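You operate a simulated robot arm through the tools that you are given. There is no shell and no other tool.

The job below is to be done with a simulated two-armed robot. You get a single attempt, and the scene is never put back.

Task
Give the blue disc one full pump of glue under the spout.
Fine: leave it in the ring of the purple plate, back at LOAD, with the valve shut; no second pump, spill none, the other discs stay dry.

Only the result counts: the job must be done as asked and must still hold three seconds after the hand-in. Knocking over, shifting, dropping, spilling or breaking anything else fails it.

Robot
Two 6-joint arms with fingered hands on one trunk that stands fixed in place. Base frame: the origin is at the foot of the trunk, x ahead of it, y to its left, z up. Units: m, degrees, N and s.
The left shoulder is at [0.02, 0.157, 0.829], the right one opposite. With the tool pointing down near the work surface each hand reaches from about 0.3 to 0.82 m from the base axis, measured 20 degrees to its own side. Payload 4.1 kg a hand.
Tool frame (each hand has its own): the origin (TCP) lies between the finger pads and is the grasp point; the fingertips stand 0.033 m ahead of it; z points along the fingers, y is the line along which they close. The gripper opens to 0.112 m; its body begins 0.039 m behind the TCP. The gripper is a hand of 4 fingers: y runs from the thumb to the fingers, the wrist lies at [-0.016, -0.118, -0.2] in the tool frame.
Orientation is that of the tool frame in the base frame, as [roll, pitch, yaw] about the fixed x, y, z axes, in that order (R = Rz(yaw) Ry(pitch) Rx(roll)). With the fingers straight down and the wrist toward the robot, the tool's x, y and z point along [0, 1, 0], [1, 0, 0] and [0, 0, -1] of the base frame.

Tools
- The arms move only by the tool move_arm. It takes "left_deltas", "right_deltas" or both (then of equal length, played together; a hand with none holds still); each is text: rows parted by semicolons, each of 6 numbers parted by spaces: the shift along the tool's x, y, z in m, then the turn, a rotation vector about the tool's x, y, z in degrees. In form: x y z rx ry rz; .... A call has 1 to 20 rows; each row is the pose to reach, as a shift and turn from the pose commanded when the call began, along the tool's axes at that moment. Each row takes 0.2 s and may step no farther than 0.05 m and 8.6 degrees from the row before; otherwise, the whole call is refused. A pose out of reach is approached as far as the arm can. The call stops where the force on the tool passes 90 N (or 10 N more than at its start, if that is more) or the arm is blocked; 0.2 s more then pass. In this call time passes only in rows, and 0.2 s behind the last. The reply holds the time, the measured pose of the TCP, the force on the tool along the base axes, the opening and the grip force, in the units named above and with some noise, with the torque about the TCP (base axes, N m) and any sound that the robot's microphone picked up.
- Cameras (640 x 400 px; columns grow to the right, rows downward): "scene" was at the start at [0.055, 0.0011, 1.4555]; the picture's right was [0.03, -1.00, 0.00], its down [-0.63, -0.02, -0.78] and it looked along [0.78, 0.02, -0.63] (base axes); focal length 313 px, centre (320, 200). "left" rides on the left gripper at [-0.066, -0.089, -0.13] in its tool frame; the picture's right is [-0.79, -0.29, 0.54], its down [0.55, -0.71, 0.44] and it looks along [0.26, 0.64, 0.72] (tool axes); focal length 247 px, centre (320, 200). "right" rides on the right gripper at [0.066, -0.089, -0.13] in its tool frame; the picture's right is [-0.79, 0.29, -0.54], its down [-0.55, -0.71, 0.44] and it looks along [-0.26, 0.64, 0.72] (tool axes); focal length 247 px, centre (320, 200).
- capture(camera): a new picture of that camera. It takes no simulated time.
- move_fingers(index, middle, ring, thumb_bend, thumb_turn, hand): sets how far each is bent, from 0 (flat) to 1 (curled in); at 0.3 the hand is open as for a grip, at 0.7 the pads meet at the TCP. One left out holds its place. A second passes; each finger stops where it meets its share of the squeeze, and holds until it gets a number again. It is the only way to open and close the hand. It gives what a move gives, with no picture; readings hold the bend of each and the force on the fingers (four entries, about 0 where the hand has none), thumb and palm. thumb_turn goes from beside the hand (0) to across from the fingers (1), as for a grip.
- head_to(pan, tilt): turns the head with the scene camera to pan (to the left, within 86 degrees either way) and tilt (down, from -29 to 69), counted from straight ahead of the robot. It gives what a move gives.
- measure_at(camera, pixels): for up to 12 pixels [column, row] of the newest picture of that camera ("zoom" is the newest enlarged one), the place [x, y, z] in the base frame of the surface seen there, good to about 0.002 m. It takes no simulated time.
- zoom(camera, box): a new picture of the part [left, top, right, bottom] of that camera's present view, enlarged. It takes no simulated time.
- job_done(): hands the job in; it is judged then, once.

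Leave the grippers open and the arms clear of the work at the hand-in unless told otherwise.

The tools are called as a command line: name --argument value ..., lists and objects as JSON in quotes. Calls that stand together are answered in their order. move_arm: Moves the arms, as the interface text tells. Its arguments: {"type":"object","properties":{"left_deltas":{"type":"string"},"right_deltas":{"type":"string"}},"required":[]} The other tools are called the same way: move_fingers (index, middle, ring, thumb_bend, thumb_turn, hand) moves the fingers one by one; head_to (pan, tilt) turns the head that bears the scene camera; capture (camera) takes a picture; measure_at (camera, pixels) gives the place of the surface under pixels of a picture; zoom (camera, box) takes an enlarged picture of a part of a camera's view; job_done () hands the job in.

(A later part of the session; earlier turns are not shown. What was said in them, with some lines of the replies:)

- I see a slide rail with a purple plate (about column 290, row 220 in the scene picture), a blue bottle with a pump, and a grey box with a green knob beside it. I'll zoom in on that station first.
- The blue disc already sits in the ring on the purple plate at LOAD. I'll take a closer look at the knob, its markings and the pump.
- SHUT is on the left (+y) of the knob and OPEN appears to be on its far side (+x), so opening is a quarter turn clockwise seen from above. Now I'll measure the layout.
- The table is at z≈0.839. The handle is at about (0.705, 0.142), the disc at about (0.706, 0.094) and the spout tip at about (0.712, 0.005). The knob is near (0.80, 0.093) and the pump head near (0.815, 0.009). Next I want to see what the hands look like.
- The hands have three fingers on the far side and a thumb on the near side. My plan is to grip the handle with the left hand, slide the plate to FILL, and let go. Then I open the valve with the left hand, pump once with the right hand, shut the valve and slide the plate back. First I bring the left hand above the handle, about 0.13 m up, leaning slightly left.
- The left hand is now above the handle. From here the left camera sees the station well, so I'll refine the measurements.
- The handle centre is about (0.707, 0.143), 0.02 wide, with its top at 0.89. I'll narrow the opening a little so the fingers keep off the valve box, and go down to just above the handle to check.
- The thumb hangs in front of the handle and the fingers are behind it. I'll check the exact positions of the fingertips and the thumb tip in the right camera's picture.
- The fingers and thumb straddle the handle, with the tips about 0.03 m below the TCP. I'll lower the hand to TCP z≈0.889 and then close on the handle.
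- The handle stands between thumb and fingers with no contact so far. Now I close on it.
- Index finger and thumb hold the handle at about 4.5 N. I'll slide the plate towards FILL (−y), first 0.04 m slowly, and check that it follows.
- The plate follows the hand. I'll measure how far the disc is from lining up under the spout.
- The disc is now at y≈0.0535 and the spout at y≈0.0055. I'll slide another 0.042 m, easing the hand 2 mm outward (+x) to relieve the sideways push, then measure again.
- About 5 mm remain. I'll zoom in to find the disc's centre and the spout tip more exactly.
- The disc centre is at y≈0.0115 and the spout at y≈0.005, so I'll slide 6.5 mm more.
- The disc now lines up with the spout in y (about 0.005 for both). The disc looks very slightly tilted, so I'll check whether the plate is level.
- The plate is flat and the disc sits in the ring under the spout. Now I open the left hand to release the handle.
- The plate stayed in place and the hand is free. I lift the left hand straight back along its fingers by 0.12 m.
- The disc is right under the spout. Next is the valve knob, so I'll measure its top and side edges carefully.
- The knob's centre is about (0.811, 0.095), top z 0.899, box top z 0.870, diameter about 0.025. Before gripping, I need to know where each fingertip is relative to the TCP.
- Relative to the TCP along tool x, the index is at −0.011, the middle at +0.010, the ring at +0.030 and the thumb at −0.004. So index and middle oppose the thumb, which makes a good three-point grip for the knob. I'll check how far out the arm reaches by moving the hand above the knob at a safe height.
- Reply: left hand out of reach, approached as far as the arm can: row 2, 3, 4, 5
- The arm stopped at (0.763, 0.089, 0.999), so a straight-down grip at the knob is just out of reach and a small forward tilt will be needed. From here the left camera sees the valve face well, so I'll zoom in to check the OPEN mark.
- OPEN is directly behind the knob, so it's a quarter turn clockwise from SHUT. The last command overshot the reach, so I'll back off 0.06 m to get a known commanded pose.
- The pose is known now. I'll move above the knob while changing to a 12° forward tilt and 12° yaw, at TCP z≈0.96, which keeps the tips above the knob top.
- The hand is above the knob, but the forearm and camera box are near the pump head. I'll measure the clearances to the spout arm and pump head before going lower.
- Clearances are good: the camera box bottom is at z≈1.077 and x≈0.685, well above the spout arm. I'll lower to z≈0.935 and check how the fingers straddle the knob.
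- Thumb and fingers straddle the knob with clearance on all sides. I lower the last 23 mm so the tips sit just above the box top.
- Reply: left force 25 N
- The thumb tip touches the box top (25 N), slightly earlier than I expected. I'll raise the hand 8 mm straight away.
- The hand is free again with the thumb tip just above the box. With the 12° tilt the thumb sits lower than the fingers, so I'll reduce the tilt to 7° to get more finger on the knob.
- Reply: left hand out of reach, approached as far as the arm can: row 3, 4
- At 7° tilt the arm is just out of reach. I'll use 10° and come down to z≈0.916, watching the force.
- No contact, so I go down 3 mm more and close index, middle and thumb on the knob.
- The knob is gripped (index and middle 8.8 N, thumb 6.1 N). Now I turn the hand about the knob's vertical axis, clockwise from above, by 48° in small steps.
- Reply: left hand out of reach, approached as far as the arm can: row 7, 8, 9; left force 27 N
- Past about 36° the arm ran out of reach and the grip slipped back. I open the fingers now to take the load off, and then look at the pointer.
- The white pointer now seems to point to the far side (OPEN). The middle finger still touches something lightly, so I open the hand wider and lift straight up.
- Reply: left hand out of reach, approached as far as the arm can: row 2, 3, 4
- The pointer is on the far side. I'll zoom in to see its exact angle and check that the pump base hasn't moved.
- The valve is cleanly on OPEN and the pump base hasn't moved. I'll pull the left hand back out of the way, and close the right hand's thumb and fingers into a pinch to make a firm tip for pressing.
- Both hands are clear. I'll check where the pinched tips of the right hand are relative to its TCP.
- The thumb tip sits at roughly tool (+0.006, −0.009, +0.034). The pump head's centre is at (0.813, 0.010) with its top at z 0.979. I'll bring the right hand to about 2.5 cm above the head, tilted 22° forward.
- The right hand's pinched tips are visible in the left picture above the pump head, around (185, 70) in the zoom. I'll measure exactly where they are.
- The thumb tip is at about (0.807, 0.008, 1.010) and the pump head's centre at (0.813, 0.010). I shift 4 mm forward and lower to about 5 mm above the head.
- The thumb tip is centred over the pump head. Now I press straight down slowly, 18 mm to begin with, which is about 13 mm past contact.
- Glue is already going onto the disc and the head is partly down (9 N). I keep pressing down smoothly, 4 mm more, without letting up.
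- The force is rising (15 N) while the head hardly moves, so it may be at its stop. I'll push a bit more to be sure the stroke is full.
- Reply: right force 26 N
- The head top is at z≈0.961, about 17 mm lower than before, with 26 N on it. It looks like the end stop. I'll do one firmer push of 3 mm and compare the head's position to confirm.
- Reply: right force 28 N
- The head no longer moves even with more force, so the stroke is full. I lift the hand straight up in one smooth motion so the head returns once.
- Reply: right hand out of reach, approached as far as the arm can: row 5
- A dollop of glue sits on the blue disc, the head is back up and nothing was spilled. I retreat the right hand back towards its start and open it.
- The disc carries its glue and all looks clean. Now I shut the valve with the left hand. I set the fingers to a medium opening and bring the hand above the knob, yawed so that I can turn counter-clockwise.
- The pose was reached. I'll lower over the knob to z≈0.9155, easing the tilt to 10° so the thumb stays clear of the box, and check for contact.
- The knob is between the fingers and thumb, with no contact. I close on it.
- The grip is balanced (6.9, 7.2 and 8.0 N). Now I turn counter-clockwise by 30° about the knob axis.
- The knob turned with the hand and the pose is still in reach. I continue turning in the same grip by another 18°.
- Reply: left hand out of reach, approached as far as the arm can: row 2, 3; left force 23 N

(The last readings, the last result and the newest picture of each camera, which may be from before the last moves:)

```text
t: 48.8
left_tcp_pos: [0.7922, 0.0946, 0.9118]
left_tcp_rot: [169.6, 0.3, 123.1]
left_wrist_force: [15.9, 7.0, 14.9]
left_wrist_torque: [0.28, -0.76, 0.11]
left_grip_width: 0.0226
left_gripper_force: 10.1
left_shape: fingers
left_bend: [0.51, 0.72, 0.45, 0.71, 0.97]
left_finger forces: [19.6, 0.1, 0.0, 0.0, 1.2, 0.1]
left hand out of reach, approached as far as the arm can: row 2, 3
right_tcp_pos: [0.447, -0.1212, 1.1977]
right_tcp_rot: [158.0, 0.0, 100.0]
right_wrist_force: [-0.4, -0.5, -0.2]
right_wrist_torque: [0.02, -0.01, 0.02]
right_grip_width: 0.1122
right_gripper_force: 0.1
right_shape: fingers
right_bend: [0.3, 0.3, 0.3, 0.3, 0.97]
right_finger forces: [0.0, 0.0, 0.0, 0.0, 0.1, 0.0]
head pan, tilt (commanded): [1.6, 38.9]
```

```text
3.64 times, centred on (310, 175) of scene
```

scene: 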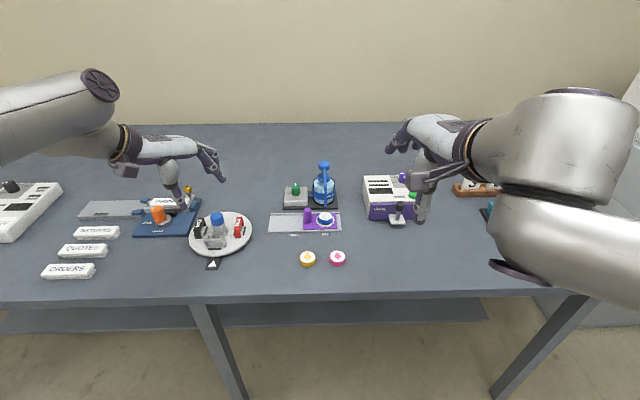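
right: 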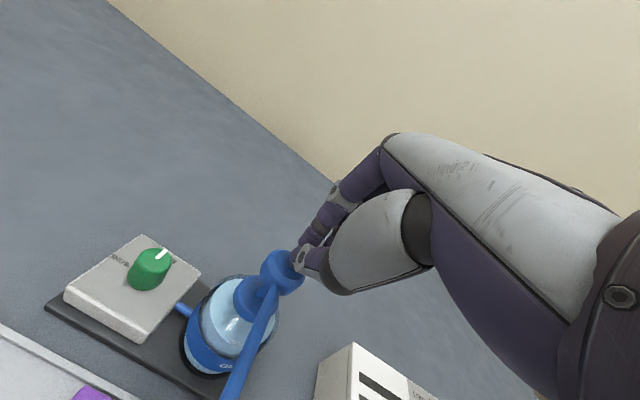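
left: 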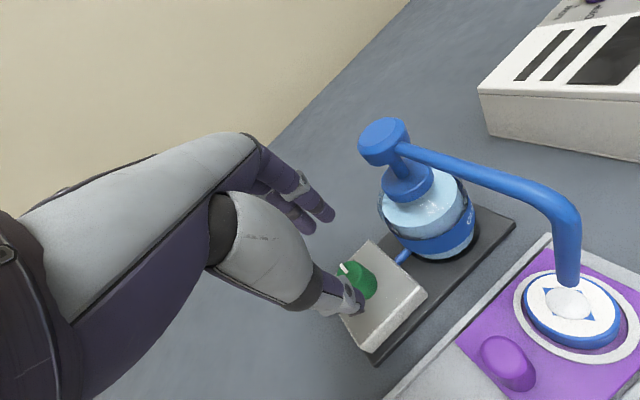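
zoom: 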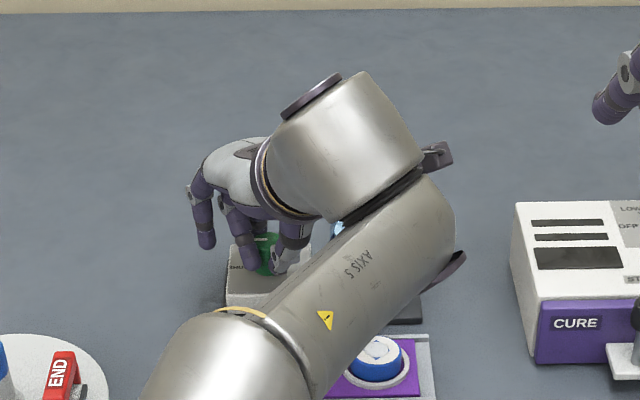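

The pointer appears to point left to SHUT now; in this view OPEN's text runs parallel to it. The grip slipped again at the edge of reach, so I open the fingers and look.

move_fingers --hand "left" --index 0.4 --middle 0.45 --ring 0.4 --thumb_bend 0.45

zoom --camera "left" --box '[300, 200, 400, 280]'

zoom --camera "scene" --box '[280, 170, 330, 220]'

```text
t: 49.8
left_tcp_pos: [0.7916, 0.0933, 0.9072]
left_tcp_rot: [170.1, 0.0, 122.9]
left_wrist_force: [0.0, 0.5, -0.9]
left_wrist_torque: [-0.02, 0.02, -0.02]
left_grip_width: 0.078
left_gripper_force: 0.1
left_shape: fingers
left_bend: [0.4, 0.45, 0.4, 0.45, 0.98]
left_finger forces: [0.0, 0.0, 0.0, 0.0, 0.0, 0.0]
right_tcp_pos: [0.4466, -0.123, 1.1961]
right_tcp_rot: [158.0, 0.0, 100.1]
right_wrist_force: [-0.5, 0.7, 0.4]
right_wrist_torque: [0.01, 0.0, -0.01]
right_grip_width: 0.1123
right_gripper_force: 0.2
right_shape: fingers
right_bend: [0.3, 0.3, 0.3, 0.3, 0.97]
right_finger forces: [0.0, 0.0, 0.0, 0.0, 0.1, 0.0]
head pan, tilt (commanded): [1.6, 38.9]
```

```text
5.00 times, centred on (350, 240) of left
```

zoom: 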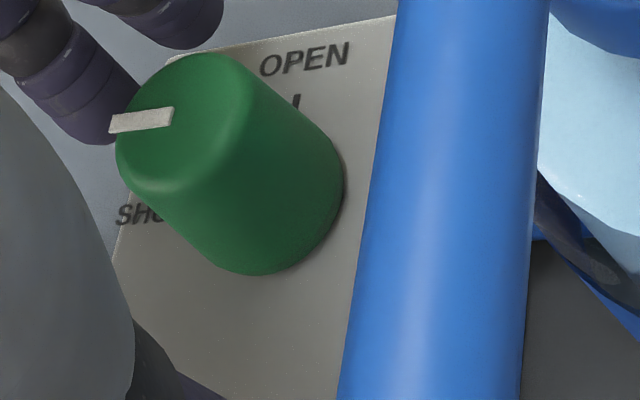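

```text
8.00 times, centred on (305, 195) of scene
```

zoom: 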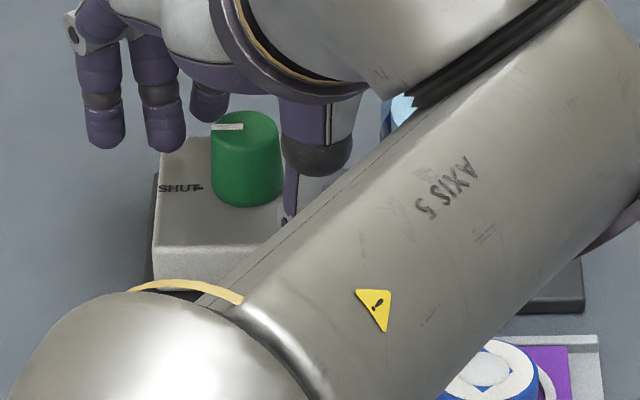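

The pointer is on SHUT. I lift the hand straight up, since the fingers are well clear of the knob.

move_arm --left_deltas "0 0.0017 -0.0099 0 0 0; 0 0.0035 -0.0197 0 0 0; 0 0.0061 -0.0345 0 0 0; 0 0.0087 -0.0493 0 0 0; 0 0.0087 -0.0690 0 0 0"

zoom --camera "left" --box '[280, 180, 440, 320]'

capture --camera "scene"

```text
t: 51.0
left_tcp_pos: [0.7764, 0.0929, 0.9733]
left_tcp_rot: [169.9, 0.1, 122.9]
left_wrist_force: [0.0, 0.3, 0.9]
left_wrist_torque: [0.0, 0.01, 0.0]
left_grip_width: 0.0785
left_gripper_force: 0.0
left_shape: fingers
left_bend: [0.4, 0.45, 0.4, 0.45, 0.98]
left_finger forces: [0.0, 0.0, 0.0, 0.1, 0.0, 0.1]
left hand out of reach, approached as far as the arm can: row 2, 3, 4, 5
right_tcp_pos: [0.4464, -0.1229, 1.1971]
right_tcp_rot: [157.9, 0.0, 100.2]
right_wrist_force: [-0.7, 0.9, -0.2]
right_wrist_torque: [-0.01, 0.01, -0.02]
right_grip_width: 0.1121
right_gripper_force: 0.0
right_shape: fingers
right_bend: [0.3, 0.3, 0.3, 0.3, 0.97]
right_finger forces: [0.0, 0.0, 0.0, 0.1, 0.0, 0.0]
head pan, tilt (commanded): [1.6, 38.9]
```

```text
2.86 times, centred on (360, 250) of left
```

zoom: 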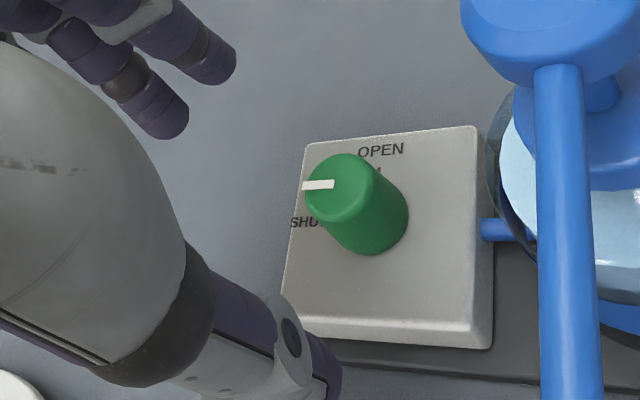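

```text
taken
```

scene: 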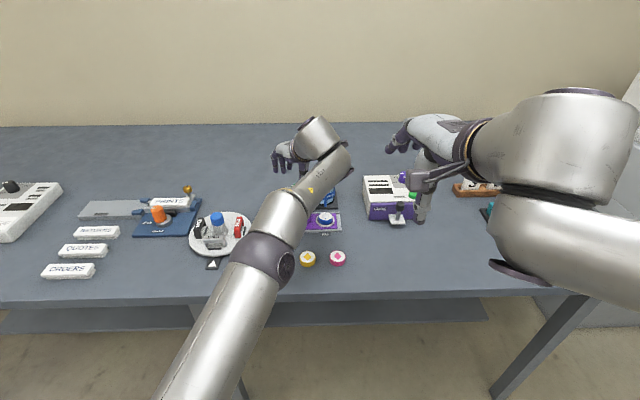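

The valve is shut. I bring the left hand back above the purple handle, rotating to the orientation used before (straight down, leaning slightly left).

move_arm --left_deltas "0.0035 -0.0072 -0.0080 1.64 -1.82 3.98; 0.0070 -0.0143 -0.0150 3.29 -3.63 7.96; 0.0105 -0.0215 -0.0210 4.93 -5.45 11.93; 0.0140 -0.0287 -0.0260 6.57 -7.26 15.91; 0.0175 -0.0358 -0.0310 8.21 -9.08 19.89; 0.0210 -0.0430 -0.0360 9.86 -10.89 23.87; 0.0245 -0.0501 -0.0400 11.5 -12.71 27.84; 0.028 -0.0573 -0.0433 13.14 -14.52 31.82; 0.028 -0.0573 -0.0433 13.14 -14.52 31.82"

move_fingers --hand "left" --index 0.5 --middle 0.5 --ring 0.5 --thumb_bend 0.5

capture --camera "left"

zoom --camera "scene" --box '[250, 150, 360, 240]'

```text
t: 53.0
left_tcp_pos: [0.7075, 0.0804, 1.004]
left_tcp_rot: [179.9, 12.0, 89.9]
left_wrist_force: [0.2, 1.0, 0.3]
left_wrist_torque: [-0.02, -0.02, -0.01]
left_grip_width: 0.0784
left_gripper_force: 0.1
left_shape: fingers
left_bend: [0.4, 0.45, 0.4, 0.45, 0.98]
left_finger forces: [0.0, 0.1, 0.1, 0.0, 0.0, 0.0]
right_tcp_pos: [0.4469, -0.1218, 1.1971]
right_tcp_rot: [158.0, 0.0, 100.1]
right_wrist_force: [-0.2, -0.2, 0.4]
right_wrist_torque: [0.01, 0.02, -0.02]
right_grip_width: 0.1126
right_gripper_force: 0.2
right_shape: fingers
right_bend: [0.3, 0.3, 0.3, 0.3, 0.97]
right_finger forces: [0.1, 0.0, 0.1, 0.0, 0.0, 0.0]
head pan, tilt (commanded): [1.6, 38.9]
```

```text
t: 54.0
left_tcp_pos: [0.7078, 0.08, 1.005]
left_tcp_rot: [-179.9, 12.0, 89.9]
left_wrist_force: [0.3, 0.3, -0.6]
left_wrist_torque: [0.01, -0.02, -0.03]
left_grip_width: 0.0581
left_gripper_force: 0.1
left_shape: fingers
left_bend: [0.5, 0.5, 0.5, 0.5, 0.98]
left_finger forces: [0.0, 0.0, 0.0, 0.0, 0.0, 0.0]
right_tcp_pos: [0.4467, -0.1228, 1.1974]
right_tcp_rot: [157.9, 0.0, 100.1]
right_wrist_force: [0.2, 0.0, 0.0]
right_wrist_torque: [-0.02, -0.02, 0.01]
right_grip_width: 0.1122
right_gripper_force: 0.0
right_shape: fingers
right_bend: [0.3, 0.3, 0.3, 0.3, 0.97]
right_finger forces: [0.0, 0.0, 0.0, 0.0, 0.0, 0.0]
head pan, tilt (commanded): [1.6, 38.9]
```

```text
taken
```

left: 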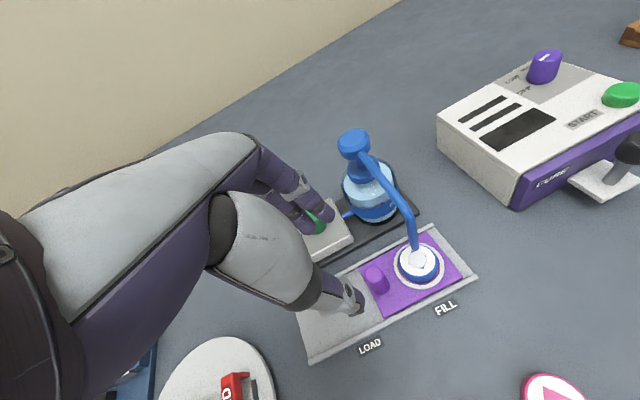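

```text
4.44 times, centred on (305, 195) of scene
```

zoom: 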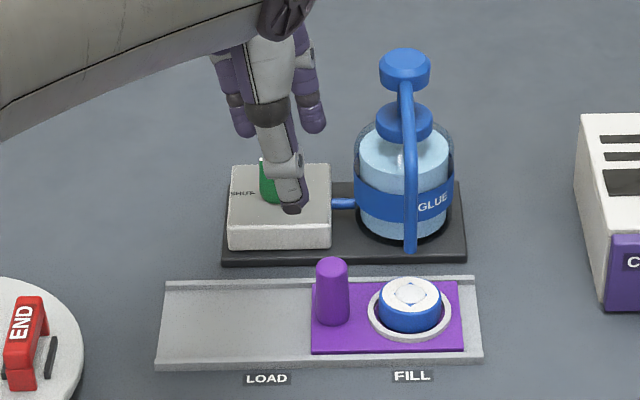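

Now I measure the handle's present position, with its top near (332, 264) in this zoom, and the disc.

measure_at --camera "zoom" --pixels '[[332, 264], [317, 290], [346, 290], [332, 310], [410, 292], [380, 320], [440, 320], [312, 345], [462, 345]]'

zoom --camera "left" --box '[340, 220, 480, 330]'

measure_at --camera "zoom" --pixels '[[168, 225], [172, 250], [145, 240], [195, 250], [350, 195]]'

```text
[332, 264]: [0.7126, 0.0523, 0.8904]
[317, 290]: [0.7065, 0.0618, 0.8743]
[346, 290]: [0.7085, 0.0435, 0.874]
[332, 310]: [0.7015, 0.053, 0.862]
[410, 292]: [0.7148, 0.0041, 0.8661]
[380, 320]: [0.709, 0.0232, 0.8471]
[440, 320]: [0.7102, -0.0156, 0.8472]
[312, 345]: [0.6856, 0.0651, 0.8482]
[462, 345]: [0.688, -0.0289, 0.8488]
```

```text
3.64 times, centred on (410, 275) of left
```

zoom: 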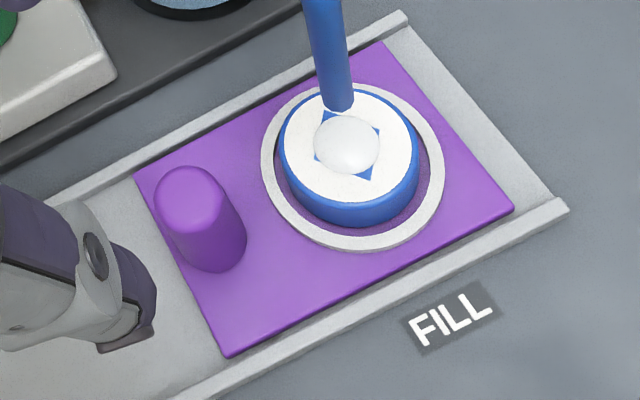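

```text
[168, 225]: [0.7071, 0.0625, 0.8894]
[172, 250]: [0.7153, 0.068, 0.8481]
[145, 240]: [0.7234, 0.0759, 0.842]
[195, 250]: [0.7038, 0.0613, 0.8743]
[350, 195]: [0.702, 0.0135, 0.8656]
```

The glue dollop is centred on the disc. The handle is at (0.709, 0.053). I lower the left hand around it, a bit better centred than last time.

move_fingers --hand "left" --index 0.52 --middle 0.52 --ring 0.52 --thumb_bend 0.52

move_arm --left_deltas "0.0003 0.0020 0.0260 0 0 0; 0.0006 0.0037 0.0520 0 0 0; 0.0009 0.0037 0.0760 0 0 0"

zoom --camera "left" --box '[260, 140, 440, 320]'

zoom --camera "scene" --box '[260, 150, 370, 240]'

```text
t: 55.0
left_tcp_pos: [0.7078, 0.0801, 1.005]
left_tcp_rot: [179.9, 11.9, 89.8]
left_wrist_force: [-0.3, 0.3, 0.3]
left_wrist_torque: [0.0, 0.02, -0.01]
left_grip_width: 0.0524
left_gripper_force: 0.1
left_shape: fingers
left_bend: [0.52, 0.52, 0.52, 0.52, 0.98]
left_finger forces: [0.1, 0.1, 0.0, 0.0, 0.0, 0.0]
right_tcp_pos: [0.4463, -0.1226, 1.1968]
right_tcp_rot: [158.0, 0.0, 100.1]
right_wrist_force: [0.0, -1.1, -0.9]
right_wrist_torque: [0.0, -0.03, 0.03]
right_grip_width: 0.1125
right_gripper_force: 0.0
right_shape: fingers
right_bend: [0.3, 0.3, 0.3, 0.3, 0.97]
right_finger forces: [0.1, 0.0, 0.0, 0.0, 0.1, 0.0]
head pan, tilt (commanded): [1.6, 38.9]
```

```text
t: 55.8
left_tcp_pos: [0.7114, 0.0651, 0.9316]
left_tcp_rot: [180.0, 12.0, 90.0]
left_wrist_force: [-0.5, -0.2, 0.6]
left_wrist_torque: [-0.03, 0.01, -0.02]
left_grip_width: 0.0525
left_gripper_force: 0.1
left_shape: fingers
left_bend: [0.52, 0.52, 0.52, 0.52, 0.98]
left_finger forces: [0.0, 0.0, 0.1, 0.0, 0.1, 0.1]
right_tcp_pos: [0.4444, -0.1221, 1.1965]
right_tcp_rot: [158.0, 0.0, 100.1]
right_wrist_force: [-1.2, -0.4, 0.1]
right_wrist_torque: [-0.02, -0.01, 0.0]
right_grip_width: 0.1123
right_gripper_force: 0.0
right_shape: fingers
right_bend: [0.3, 0.3, 0.3, 0.3, 0.97]
right_finger forces: [0.0, 0.0, 0.0, 0.0, 0.0, 0.0]
head pan, tilt (commanded): [1.6, 38.9]
```

```text
2.22 times, centred on (350, 230) of left
```

zoom: 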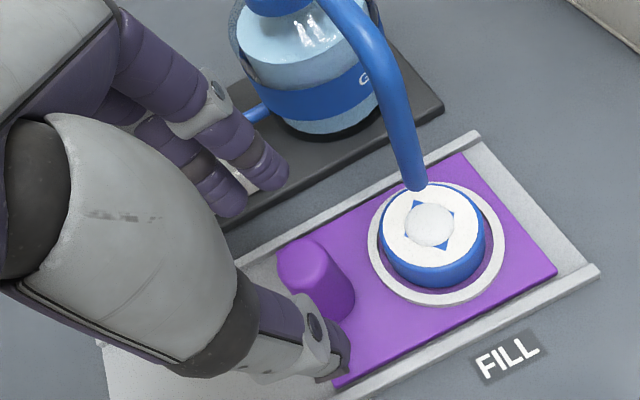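

```text
4.44 times, centred on (315, 195) of scene
```

zoom: 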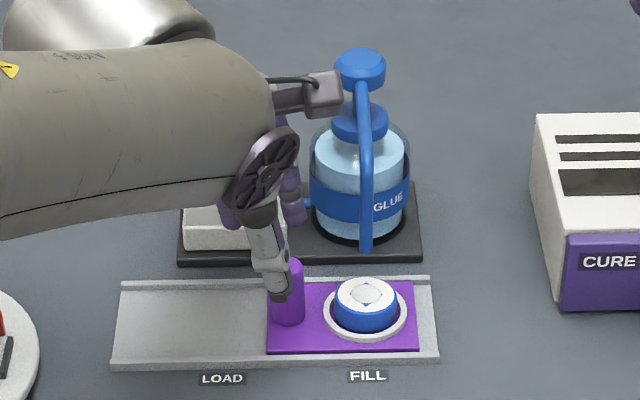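

The handle lies between thumb and fingers, and the hand is clear of the spout and disc. I go down the last 42 mm and close.

move_arm --left_deltas "0.0003 0 0.0141 0 0 0; 0.0005 0 0.0283 0 0 0; 0.0008 0 0.0420 0 0 0; 0.0008 0 0.0420 0 0 0"

move_fingers --hand "left" --index 0.71 --middle 0.71 --ring 0.6 --thumb_bend 0.71

zoom --camera "left" --box '[260, 140, 440, 320]'

zoom --camera "scene" --box '[260, 150, 370, 240]'

```text
t: 56.8
left_tcp_pos: [0.7122, 0.0582, 0.8882]
left_tcp_rot: [-180.0, 12.0, 90.0]
left_wrist_force: [0.1, 0.6, 0.3]
left_wrist_torque: [0.0, -0.01, 0.0]
left_grip_width: 0.0525
left_gripper_force: 0.0
left_shape: fingers
left_bend: [0.52, 0.52, 0.52, 0.52, 0.98]
left_finger forces: [0.0, 0.0, 0.1, 0.1, 0.1, 0.2]
right_tcp_pos: [0.4457, -0.1227, 1.1979]
right_tcp_rot: [158.0, 0.0, 100.1]
right_wrist_force: [-0.6, 0.1, 0.3]
right_wrist_torque: [0.03, -0.03, 0.02]
right_grip_width: 0.1123
right_gripper_force: 0.0
right_shape: fingers
right_bend: [0.3, 0.3, 0.3, 0.3, 0.97]
right_finger forces: [0.0, 0.0, 0.0, 0.0, 0.0, 0.0]
head pan, tilt (commanded): [1.6, 38.9]
```

```text
t: 57.8
left_tcp_pos: [0.7132, 0.0588, 0.8896]
left_tcp_rot: [-180.0, 12.0, 89.9]
left_wrist_force: [7.1, -0.2, -2.2]
left_wrist_torque: [0.05, -0.17, 0.0]
left_grip_width: 0.0139
left_gripper_force: 7.9
left_shape: fingers
left_bend: [0.65, 0.66, 0.6, 0.67, 0.97]
left_finger forces: [5.3, 5.8, 0.0, 0.0, 3.9, 0.0]
right_tcp_pos: [0.4465, -0.1219, 1.197]
right_tcp_rot: [158.0, 0.0, 100.1]
right_wrist_force: [0.4, -0.5, 0.4]
right_wrist_torque: [-0.01, 0.01, 0.01]
right_grip_width: 0.1123
right_gripper_force: 0.1
right_shape: fingers
right_bend: [0.3, 0.3, 0.3, 0.3, 0.97]
right_finger forces: [0.1, 0.0, 0.0, 0.0, 0.1, 0.0]
head pan, tilt (commanded): [1.6, 38.9]
```

```text
2.22 times, centred on (350, 230) of left
```

zoom: 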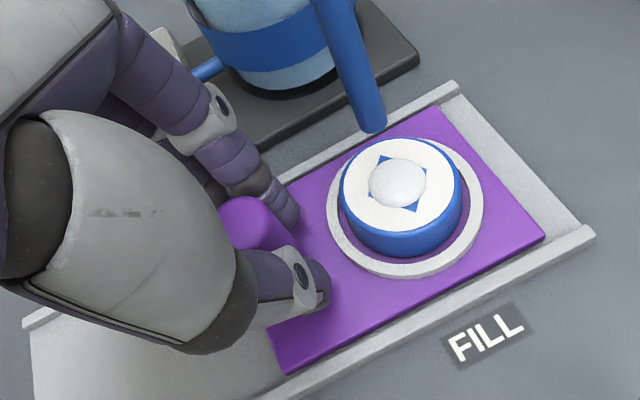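

```text
4.44 times, centred on (315, 195) of scene
```

zoom: 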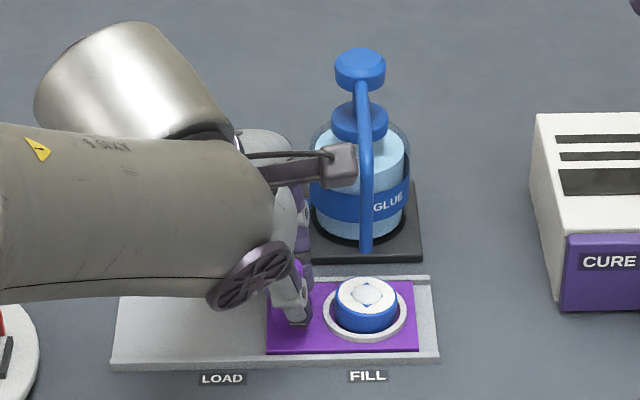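

The handle is caged between index, middle and thumb. I slide the plate back towards LOAD (+y) by 0.085 m slowly.

move_arm --left_deltas "0.0049 0.0005 -0.0010 0 0 0; 0.0147 0.001 -0.0031 0 0 0; 0.0244 0.001 -0.0052 0 0 0; 0.0342 0.001 -0.0073 0 0 0; 0.0440 0.001 -0.0094 0 0 0; 0.0538 0.001 -0.0114 0 0 0; 0.0636 0.001 -0.0135 0 0 0; 0.0733 0.001 -0.0156 0 0 0; 0.0802 0.001 -0.0171 0 0 0; 0.0831 0.001 -0.0177 0 0 0"

zoom --camera "left" --box '[260, 140, 440, 320]'

zoom --camera "scene" --box '[250, 150, 360, 240]'

measure_at --camera "zoom" --pixels '[[275, 295], [316, 290], [318, 347], [326, 345], [240, 320], [302, 320], [265, 379], [410, 245]]'

```text
t: 60.0
left_tcp_pos: [0.7138, 0.1412, 0.8891]
left_tcp_rot: [180.0, 12.0, 90.0]
left_wrist_force: [-6.2, -0.3, -0.5]
left_wrist_torque: [-0.01, 0.18, -0.07]
left_grip_width: 0.014
left_gripper_force: 6.2
left_shape: fingers
left_bend: [0.68, 0.69, 0.6, 0.65, 0.97]
left_finger forces: [1.8, 1.7, 0.0, 0.0, 8.6, 0.0]
right_tcp_pos: [0.4464, -0.1237, 1.1978]
right_tcp_rot: [158.0, 0.0, 100.1]
right_wrist_force: [-0.7, 0.3, -0.1]
right_wrist_torque: [0.01, 0.0, -0.02]
right_grip_width: 0.1122
right_gripper_force: 0.1
right_shape: fingers
right_bend: [0.3, 0.3, 0.3, 0.3, 0.97]
right_finger forces: [0.0, 0.0, 0.0, 0.0, 0.1, 0.1]
head pan, tilt (commanded): [1.6, 38.9]
```

```text
2.22 times, centred on (350, 230) of left
```

zoom: 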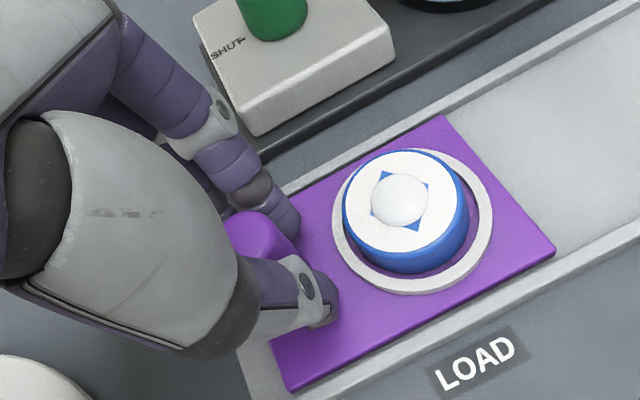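

```text
4.44 times, centred on (305, 195) of scene
```

zoom: 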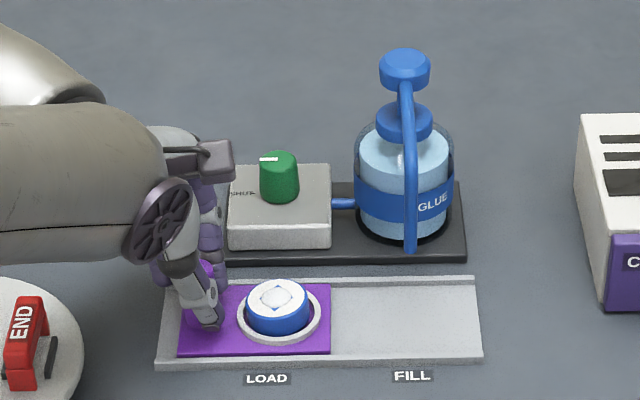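

```text
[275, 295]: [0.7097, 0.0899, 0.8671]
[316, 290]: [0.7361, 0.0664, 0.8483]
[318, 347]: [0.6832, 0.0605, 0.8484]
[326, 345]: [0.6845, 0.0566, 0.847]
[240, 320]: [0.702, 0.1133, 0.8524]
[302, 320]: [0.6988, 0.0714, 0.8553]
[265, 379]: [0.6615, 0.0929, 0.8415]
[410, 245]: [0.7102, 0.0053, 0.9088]
```

Compared with the starting picture (plate right edge at column 320, now 330), about 6 mm remain. I slide 6 mm more.

move_arm --left_deltas "0.0020 0 -0.0004 0 0 0; 0.0039 0 -0.0008 0 0 0; 0.0059 0 -0.0013 0 0 0; 0.0059 0 -0.0013 0 0 0"

zoom --camera "scene" --box '[250, 150, 360, 240]'

measure_at --camera "zoom" --pixels '[[267, 298], [267, 330], [318, 340], [265, 379], [316, 290]]'

zoom --camera "left" --box '[260, 140, 440, 320]'

```text
t: 61.0
left_tcp_pos: [0.7128, 0.1475, 0.8905]
left_tcp_rot: [179.9, 12.0, 89.9]
left_wrist_force: [-2.6, -2.7, -3.5]
left_wrist_torque: [-0.06, 0.06, -0.06]
left_grip_width: 0.014
left_gripper_force: 6.1
left_shape: fingers
left_bend: [0.68, 0.69, 0.6, 0.65, 0.97]
left_finger forces: [2.9, 2.0, 0.0, 0.0, 6.8, 0.0]
right_tcp_pos: [0.4465, -0.1226, 1.1973]
right_tcp_rot: [158.0, 0.1, 100.1]
right_wrist_force: [-0.2, -0.7, -0.2]
right_wrist_torque: [-0.01, 0.04, -0.01]
right_grip_width: 0.1123
right_gripper_force: 0.1
right_shape: fingers
right_bend: [0.3, 0.3, 0.3, 0.3, 0.97]
right_finger forces: [0.1, 0.1, 0.1, 0.0, 0.1, 0.0]
head pan, tilt (commanded): [1.6, 38.9]
```

```text
4.44 times, centred on (305, 195) of scene
```

zoom: 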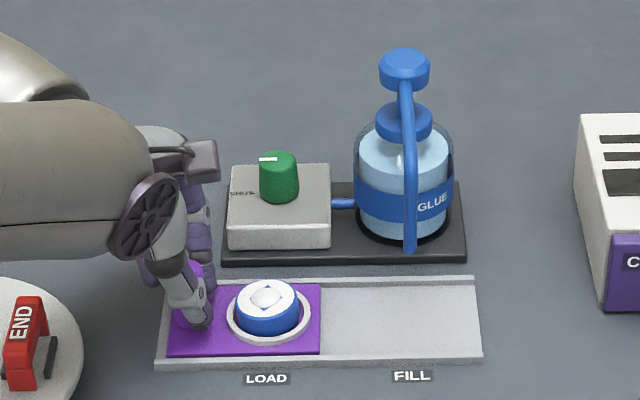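

```text
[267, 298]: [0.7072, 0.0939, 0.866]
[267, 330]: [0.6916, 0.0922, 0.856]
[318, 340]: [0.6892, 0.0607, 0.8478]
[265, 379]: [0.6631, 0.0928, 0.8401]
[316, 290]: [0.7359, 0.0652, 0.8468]
```

```text
2.22 times, centred on (350, 230) of left
```

zoom: 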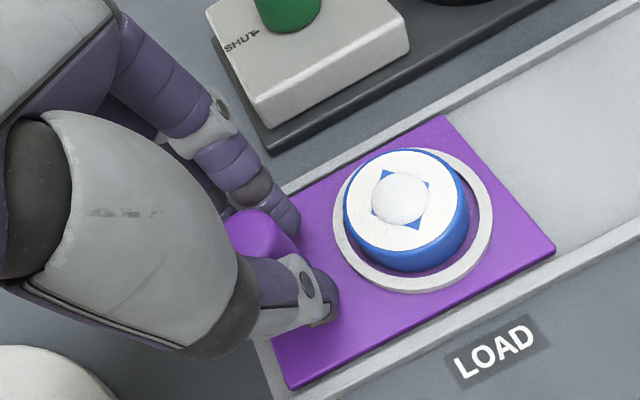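

The plate's edges are back where they started (columns 168 to 320) and the disc is at y≈0.094, next to LOAD. I release the handle gently and lift off.

move_fingers --hand "left" --index 0.52 --middle 0.52 --ring 0.52 --thumb_bend 0.52

zoom --camera "scene" --box '[250, 150, 360, 240]'

zoom --camera "left" --box '[260, 140, 440, 320]'

```text
t: 62.0
left_tcp_pos: [0.7135, 0.1489, 0.8911]
left_tcp_rot: [-179.9, 12.0, 89.9]
left_wrist_force: [0.5, -0.2, -0.6]
left_wrist_torque: [0.01, -0.02, 0.02]
left_grip_width: 0.0517
left_gripper_force: 0.1
left_shape: fingers
left_bend: [0.52, 0.52, 0.52, 0.52, 0.97]
left_finger forces: [0.0, 0.0, 0.0, 0.0, 0.0, 0.0]
right_tcp_pos: [0.4464, -0.1232, 1.1972]
right_tcp_rot: [158.0, 0.1, 100.1]
right_wrist_force: [-0.3, 0.1, 0.1]
right_wrist_torque: [-0.02, 0.0, 0.0]
right_grip_width: 0.1122
right_gripper_force: 0.2
right_shape: fingers
right_bend: [0.3, 0.3, 0.3, 0.3, 0.97]
right_finger forces: [0.0, 0.0, 0.0, 0.1, 0.0, 0.0]
head pan, tilt (commanded): [1.6, 38.9]
```

```text
4.44 times, centred on (305, 195) of scene
```

zoom: 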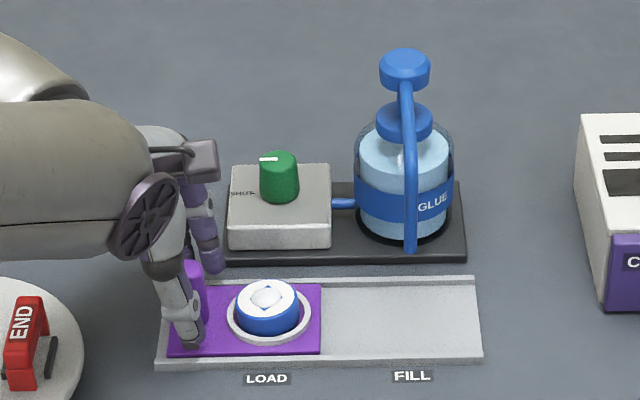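

```text
2.22 times, centred on (350, 230) of left
```

zoom: 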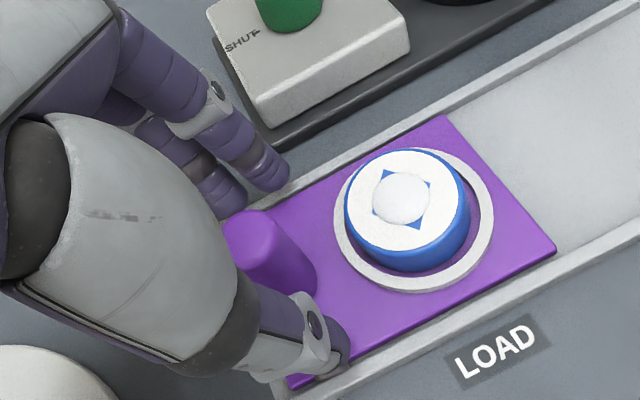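

The plate stayed put. I lift the left hand along its fingers, then pull it back clear of the work.

move_arm --left_deltas "0 0 -0.02 0 0 0; 0 0 -0.045 0 0 0; 0 0 -0.085 0 0 0; 0 0 -0.125 0 0 0; 0.01 -0.04 -0.145 0 0 0; 0.03 -0.08 -0.160 0 0 0; 0.05 -0.12 -0.170 0 0 0; 0.06 -0.16 -0.180 0 0 0; 0.06 -0.20 -0.190 0 0 0; 0.06 -0.24 -0.195 0 0 0; 0.06 -0.28 -0.195 0 0 0"

move_fingers --hand "left" --index 0.3 --middle 0.3 --ring 0.3 --thumb_bend 0.3

capture --camera "scene"

zoom --camera "scene" --box '[250, 150, 360, 240]'

capture --camera "left"

```text
t: 64.4
left_tcp_pos: [0.433, 0.2517, 1.067]
left_tcp_rot: [-180.0, 11.9, 89.9]
left_wrist_force: [0.1, -0.1, 0.3]
left_wrist_torque: [0.05, 0.02, -0.01]
left_grip_width: 0.0517
left_gripper_force: 0.2
left_shape: fingers
left_bend: [0.52, 0.52, 0.52, 0.52, 0.97]
left_finger forces: [0.0, 0.0, 0.0, 0.0, 0.0, 0.0]
right_tcp_pos: [0.4468, -0.1227, 1.1972]
right_tcp_rot: [157.9, 0.0, 100.0]
right_wrist_force: [0.3, 0.4, -0.9]
right_wrist_torque: [0.01, -0.02, 0.03]
right_grip_width: 0.1126
right_gripper_force: 0.1
right_shape: fingers
right_bend: [0.3, 0.3, 0.3, 0.3, 0.97]
right_finger forces: [0.1, 0.0, 0.0, 0.1, 0.1, 0.1]
head pan, tilt (commanded): [1.6, 38.9]
```

```text
t: 65.4
left_tcp_pos: [0.434, 0.2522, 1.0669]
left_tcp_rot: [-179.9, 11.9, 89.9]
left_wrist_force: [0.4, -0.1, -1.2]
left_wrist_torque: [-0.02, 0.02, -0.03]
left_grip_width: 0.112
left_gripper_force: 0.0
left_shape: fingers
left_bend: [0.3, 0.3, 0.3, 0.3, 0.97]
left_finger forces: [0.0, 0.0, 0.0, 0.1, 0.0, 0.1]
right_tcp_pos: [0.4458, -0.1222, 1.197]
right_tcp_rot: [158.0, 0.0, 100.1]
right_wrist_force: [0.5, -0.2, 0.3]
right_wrist_torque: [0.02, -0.05, -0.02]
right_grip_width: 0.1124
right_gripper_force: 0.1
right_shape: fingers
right_bend: [0.3, 0.3, 0.3, 0.3, 0.97]
right_finger forces: [0.0, 0.0, 0.0, 0.0, 0.0, 0.1]
head pan, tilt (commanded): [1.6, 38.9]
```

```text
taken
```

scene: 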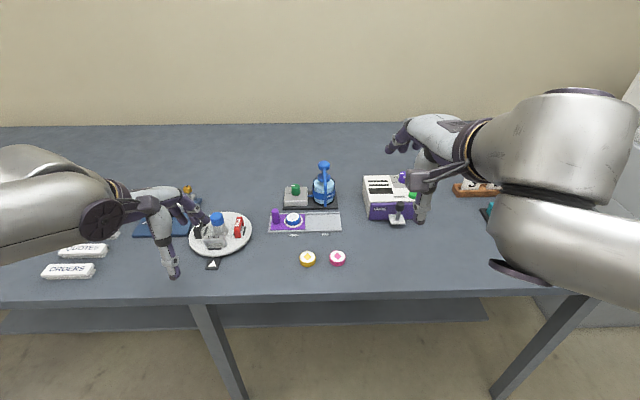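

```text
4.44 times, centred on (305, 195) of scene
```

zoom: 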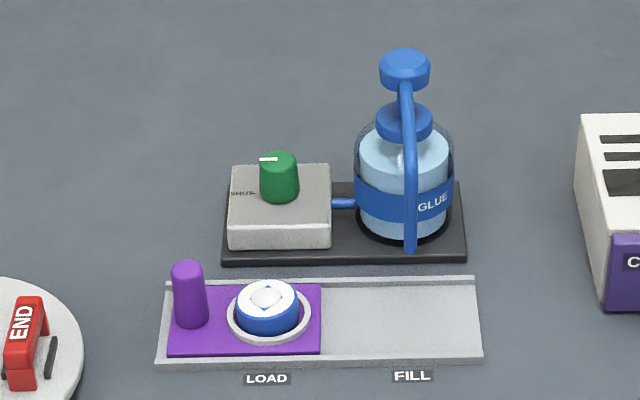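

```text
taken
```

left: 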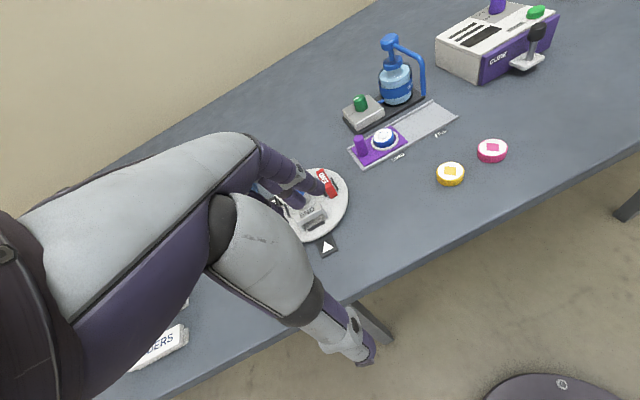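

Everything looks as it did at the start, except that the blue disc has its glue. I'll do final close-ups of the knob, the disc and the neighbouring objects.

zoom --camera "scene" --box '[284, 176, 316, 196]'

zoom --camera "scene" --box '[265, 200, 350, 270]'

zoom --camera "scene" --box '[130, 180, 260, 280]'

zoom --camera "left" --box '[340, 80, 470, 190]'

```text
16.00 times, centred on (300, 186) of scene
```

zoom: 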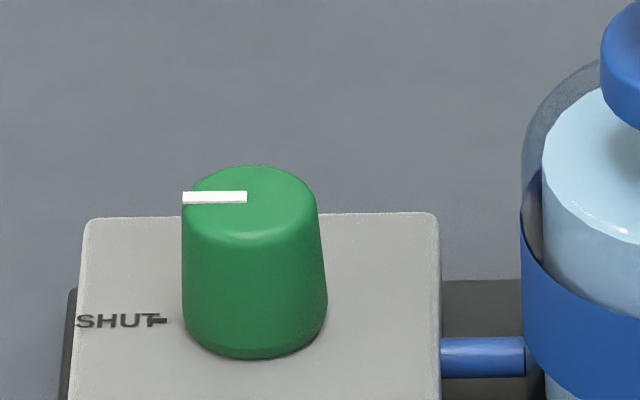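

```text
5.71 times, centred on (308, 235) of scene
```

zoom: 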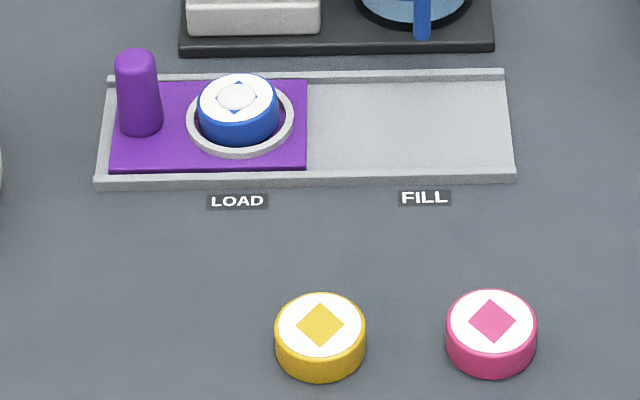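

```text
4.00 times, centred on (195, 230) of scene
```

zoom: 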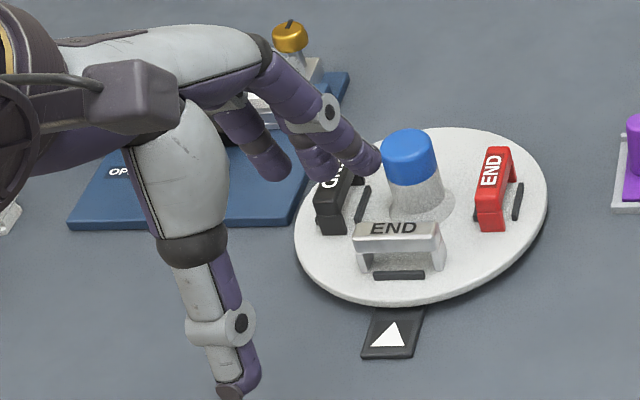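

```text
3.64 times, centred on (405, 135) of left
```

zoom: 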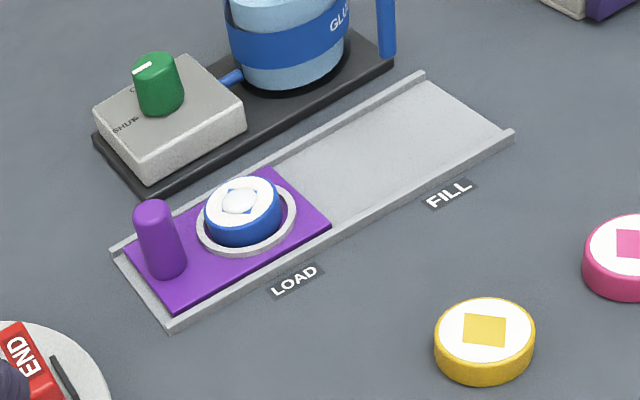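

The knob points at SHUT and the pump head is back up. The blue disc sits in the ring at LOAD with one dollop of glue, the yellow and pink discs are dry, and nothing was spilled or shifted. Both hands are open and clear, so I hand the job in.

job_done

```text
The job is handed in.
```

The blue disc got one full pump of glue under the spout and is back at LOAD in the ring of the purple plate, with the valve shut. I've handed the job in, but the reply didn't say how it was judged.

- **Pump:** I pressed the head once, down to its end stop (about 17 mm), then let it rise. The glue landed in the middle of the disc.
- **Valve:** the pointer is on SHUT. My grip slipped at the edge of the arm's reach on both turns, but the knob still reached OPEN and then SHUT.
- **Plate:** its edges are back where they started in the camera view, with the disc next to the LOAD mark.
- **Surroundings:** the final close-ups showed no spilled glue, and the yellow and pink discs were dry. Nothing I checked had moved.
- **Contact:** the left thumb pressed on the valve box once, at about 25 N, while I was lining up on the knob. The valve base measured unmoved afterwards.

Both hands are open and clear of the work.
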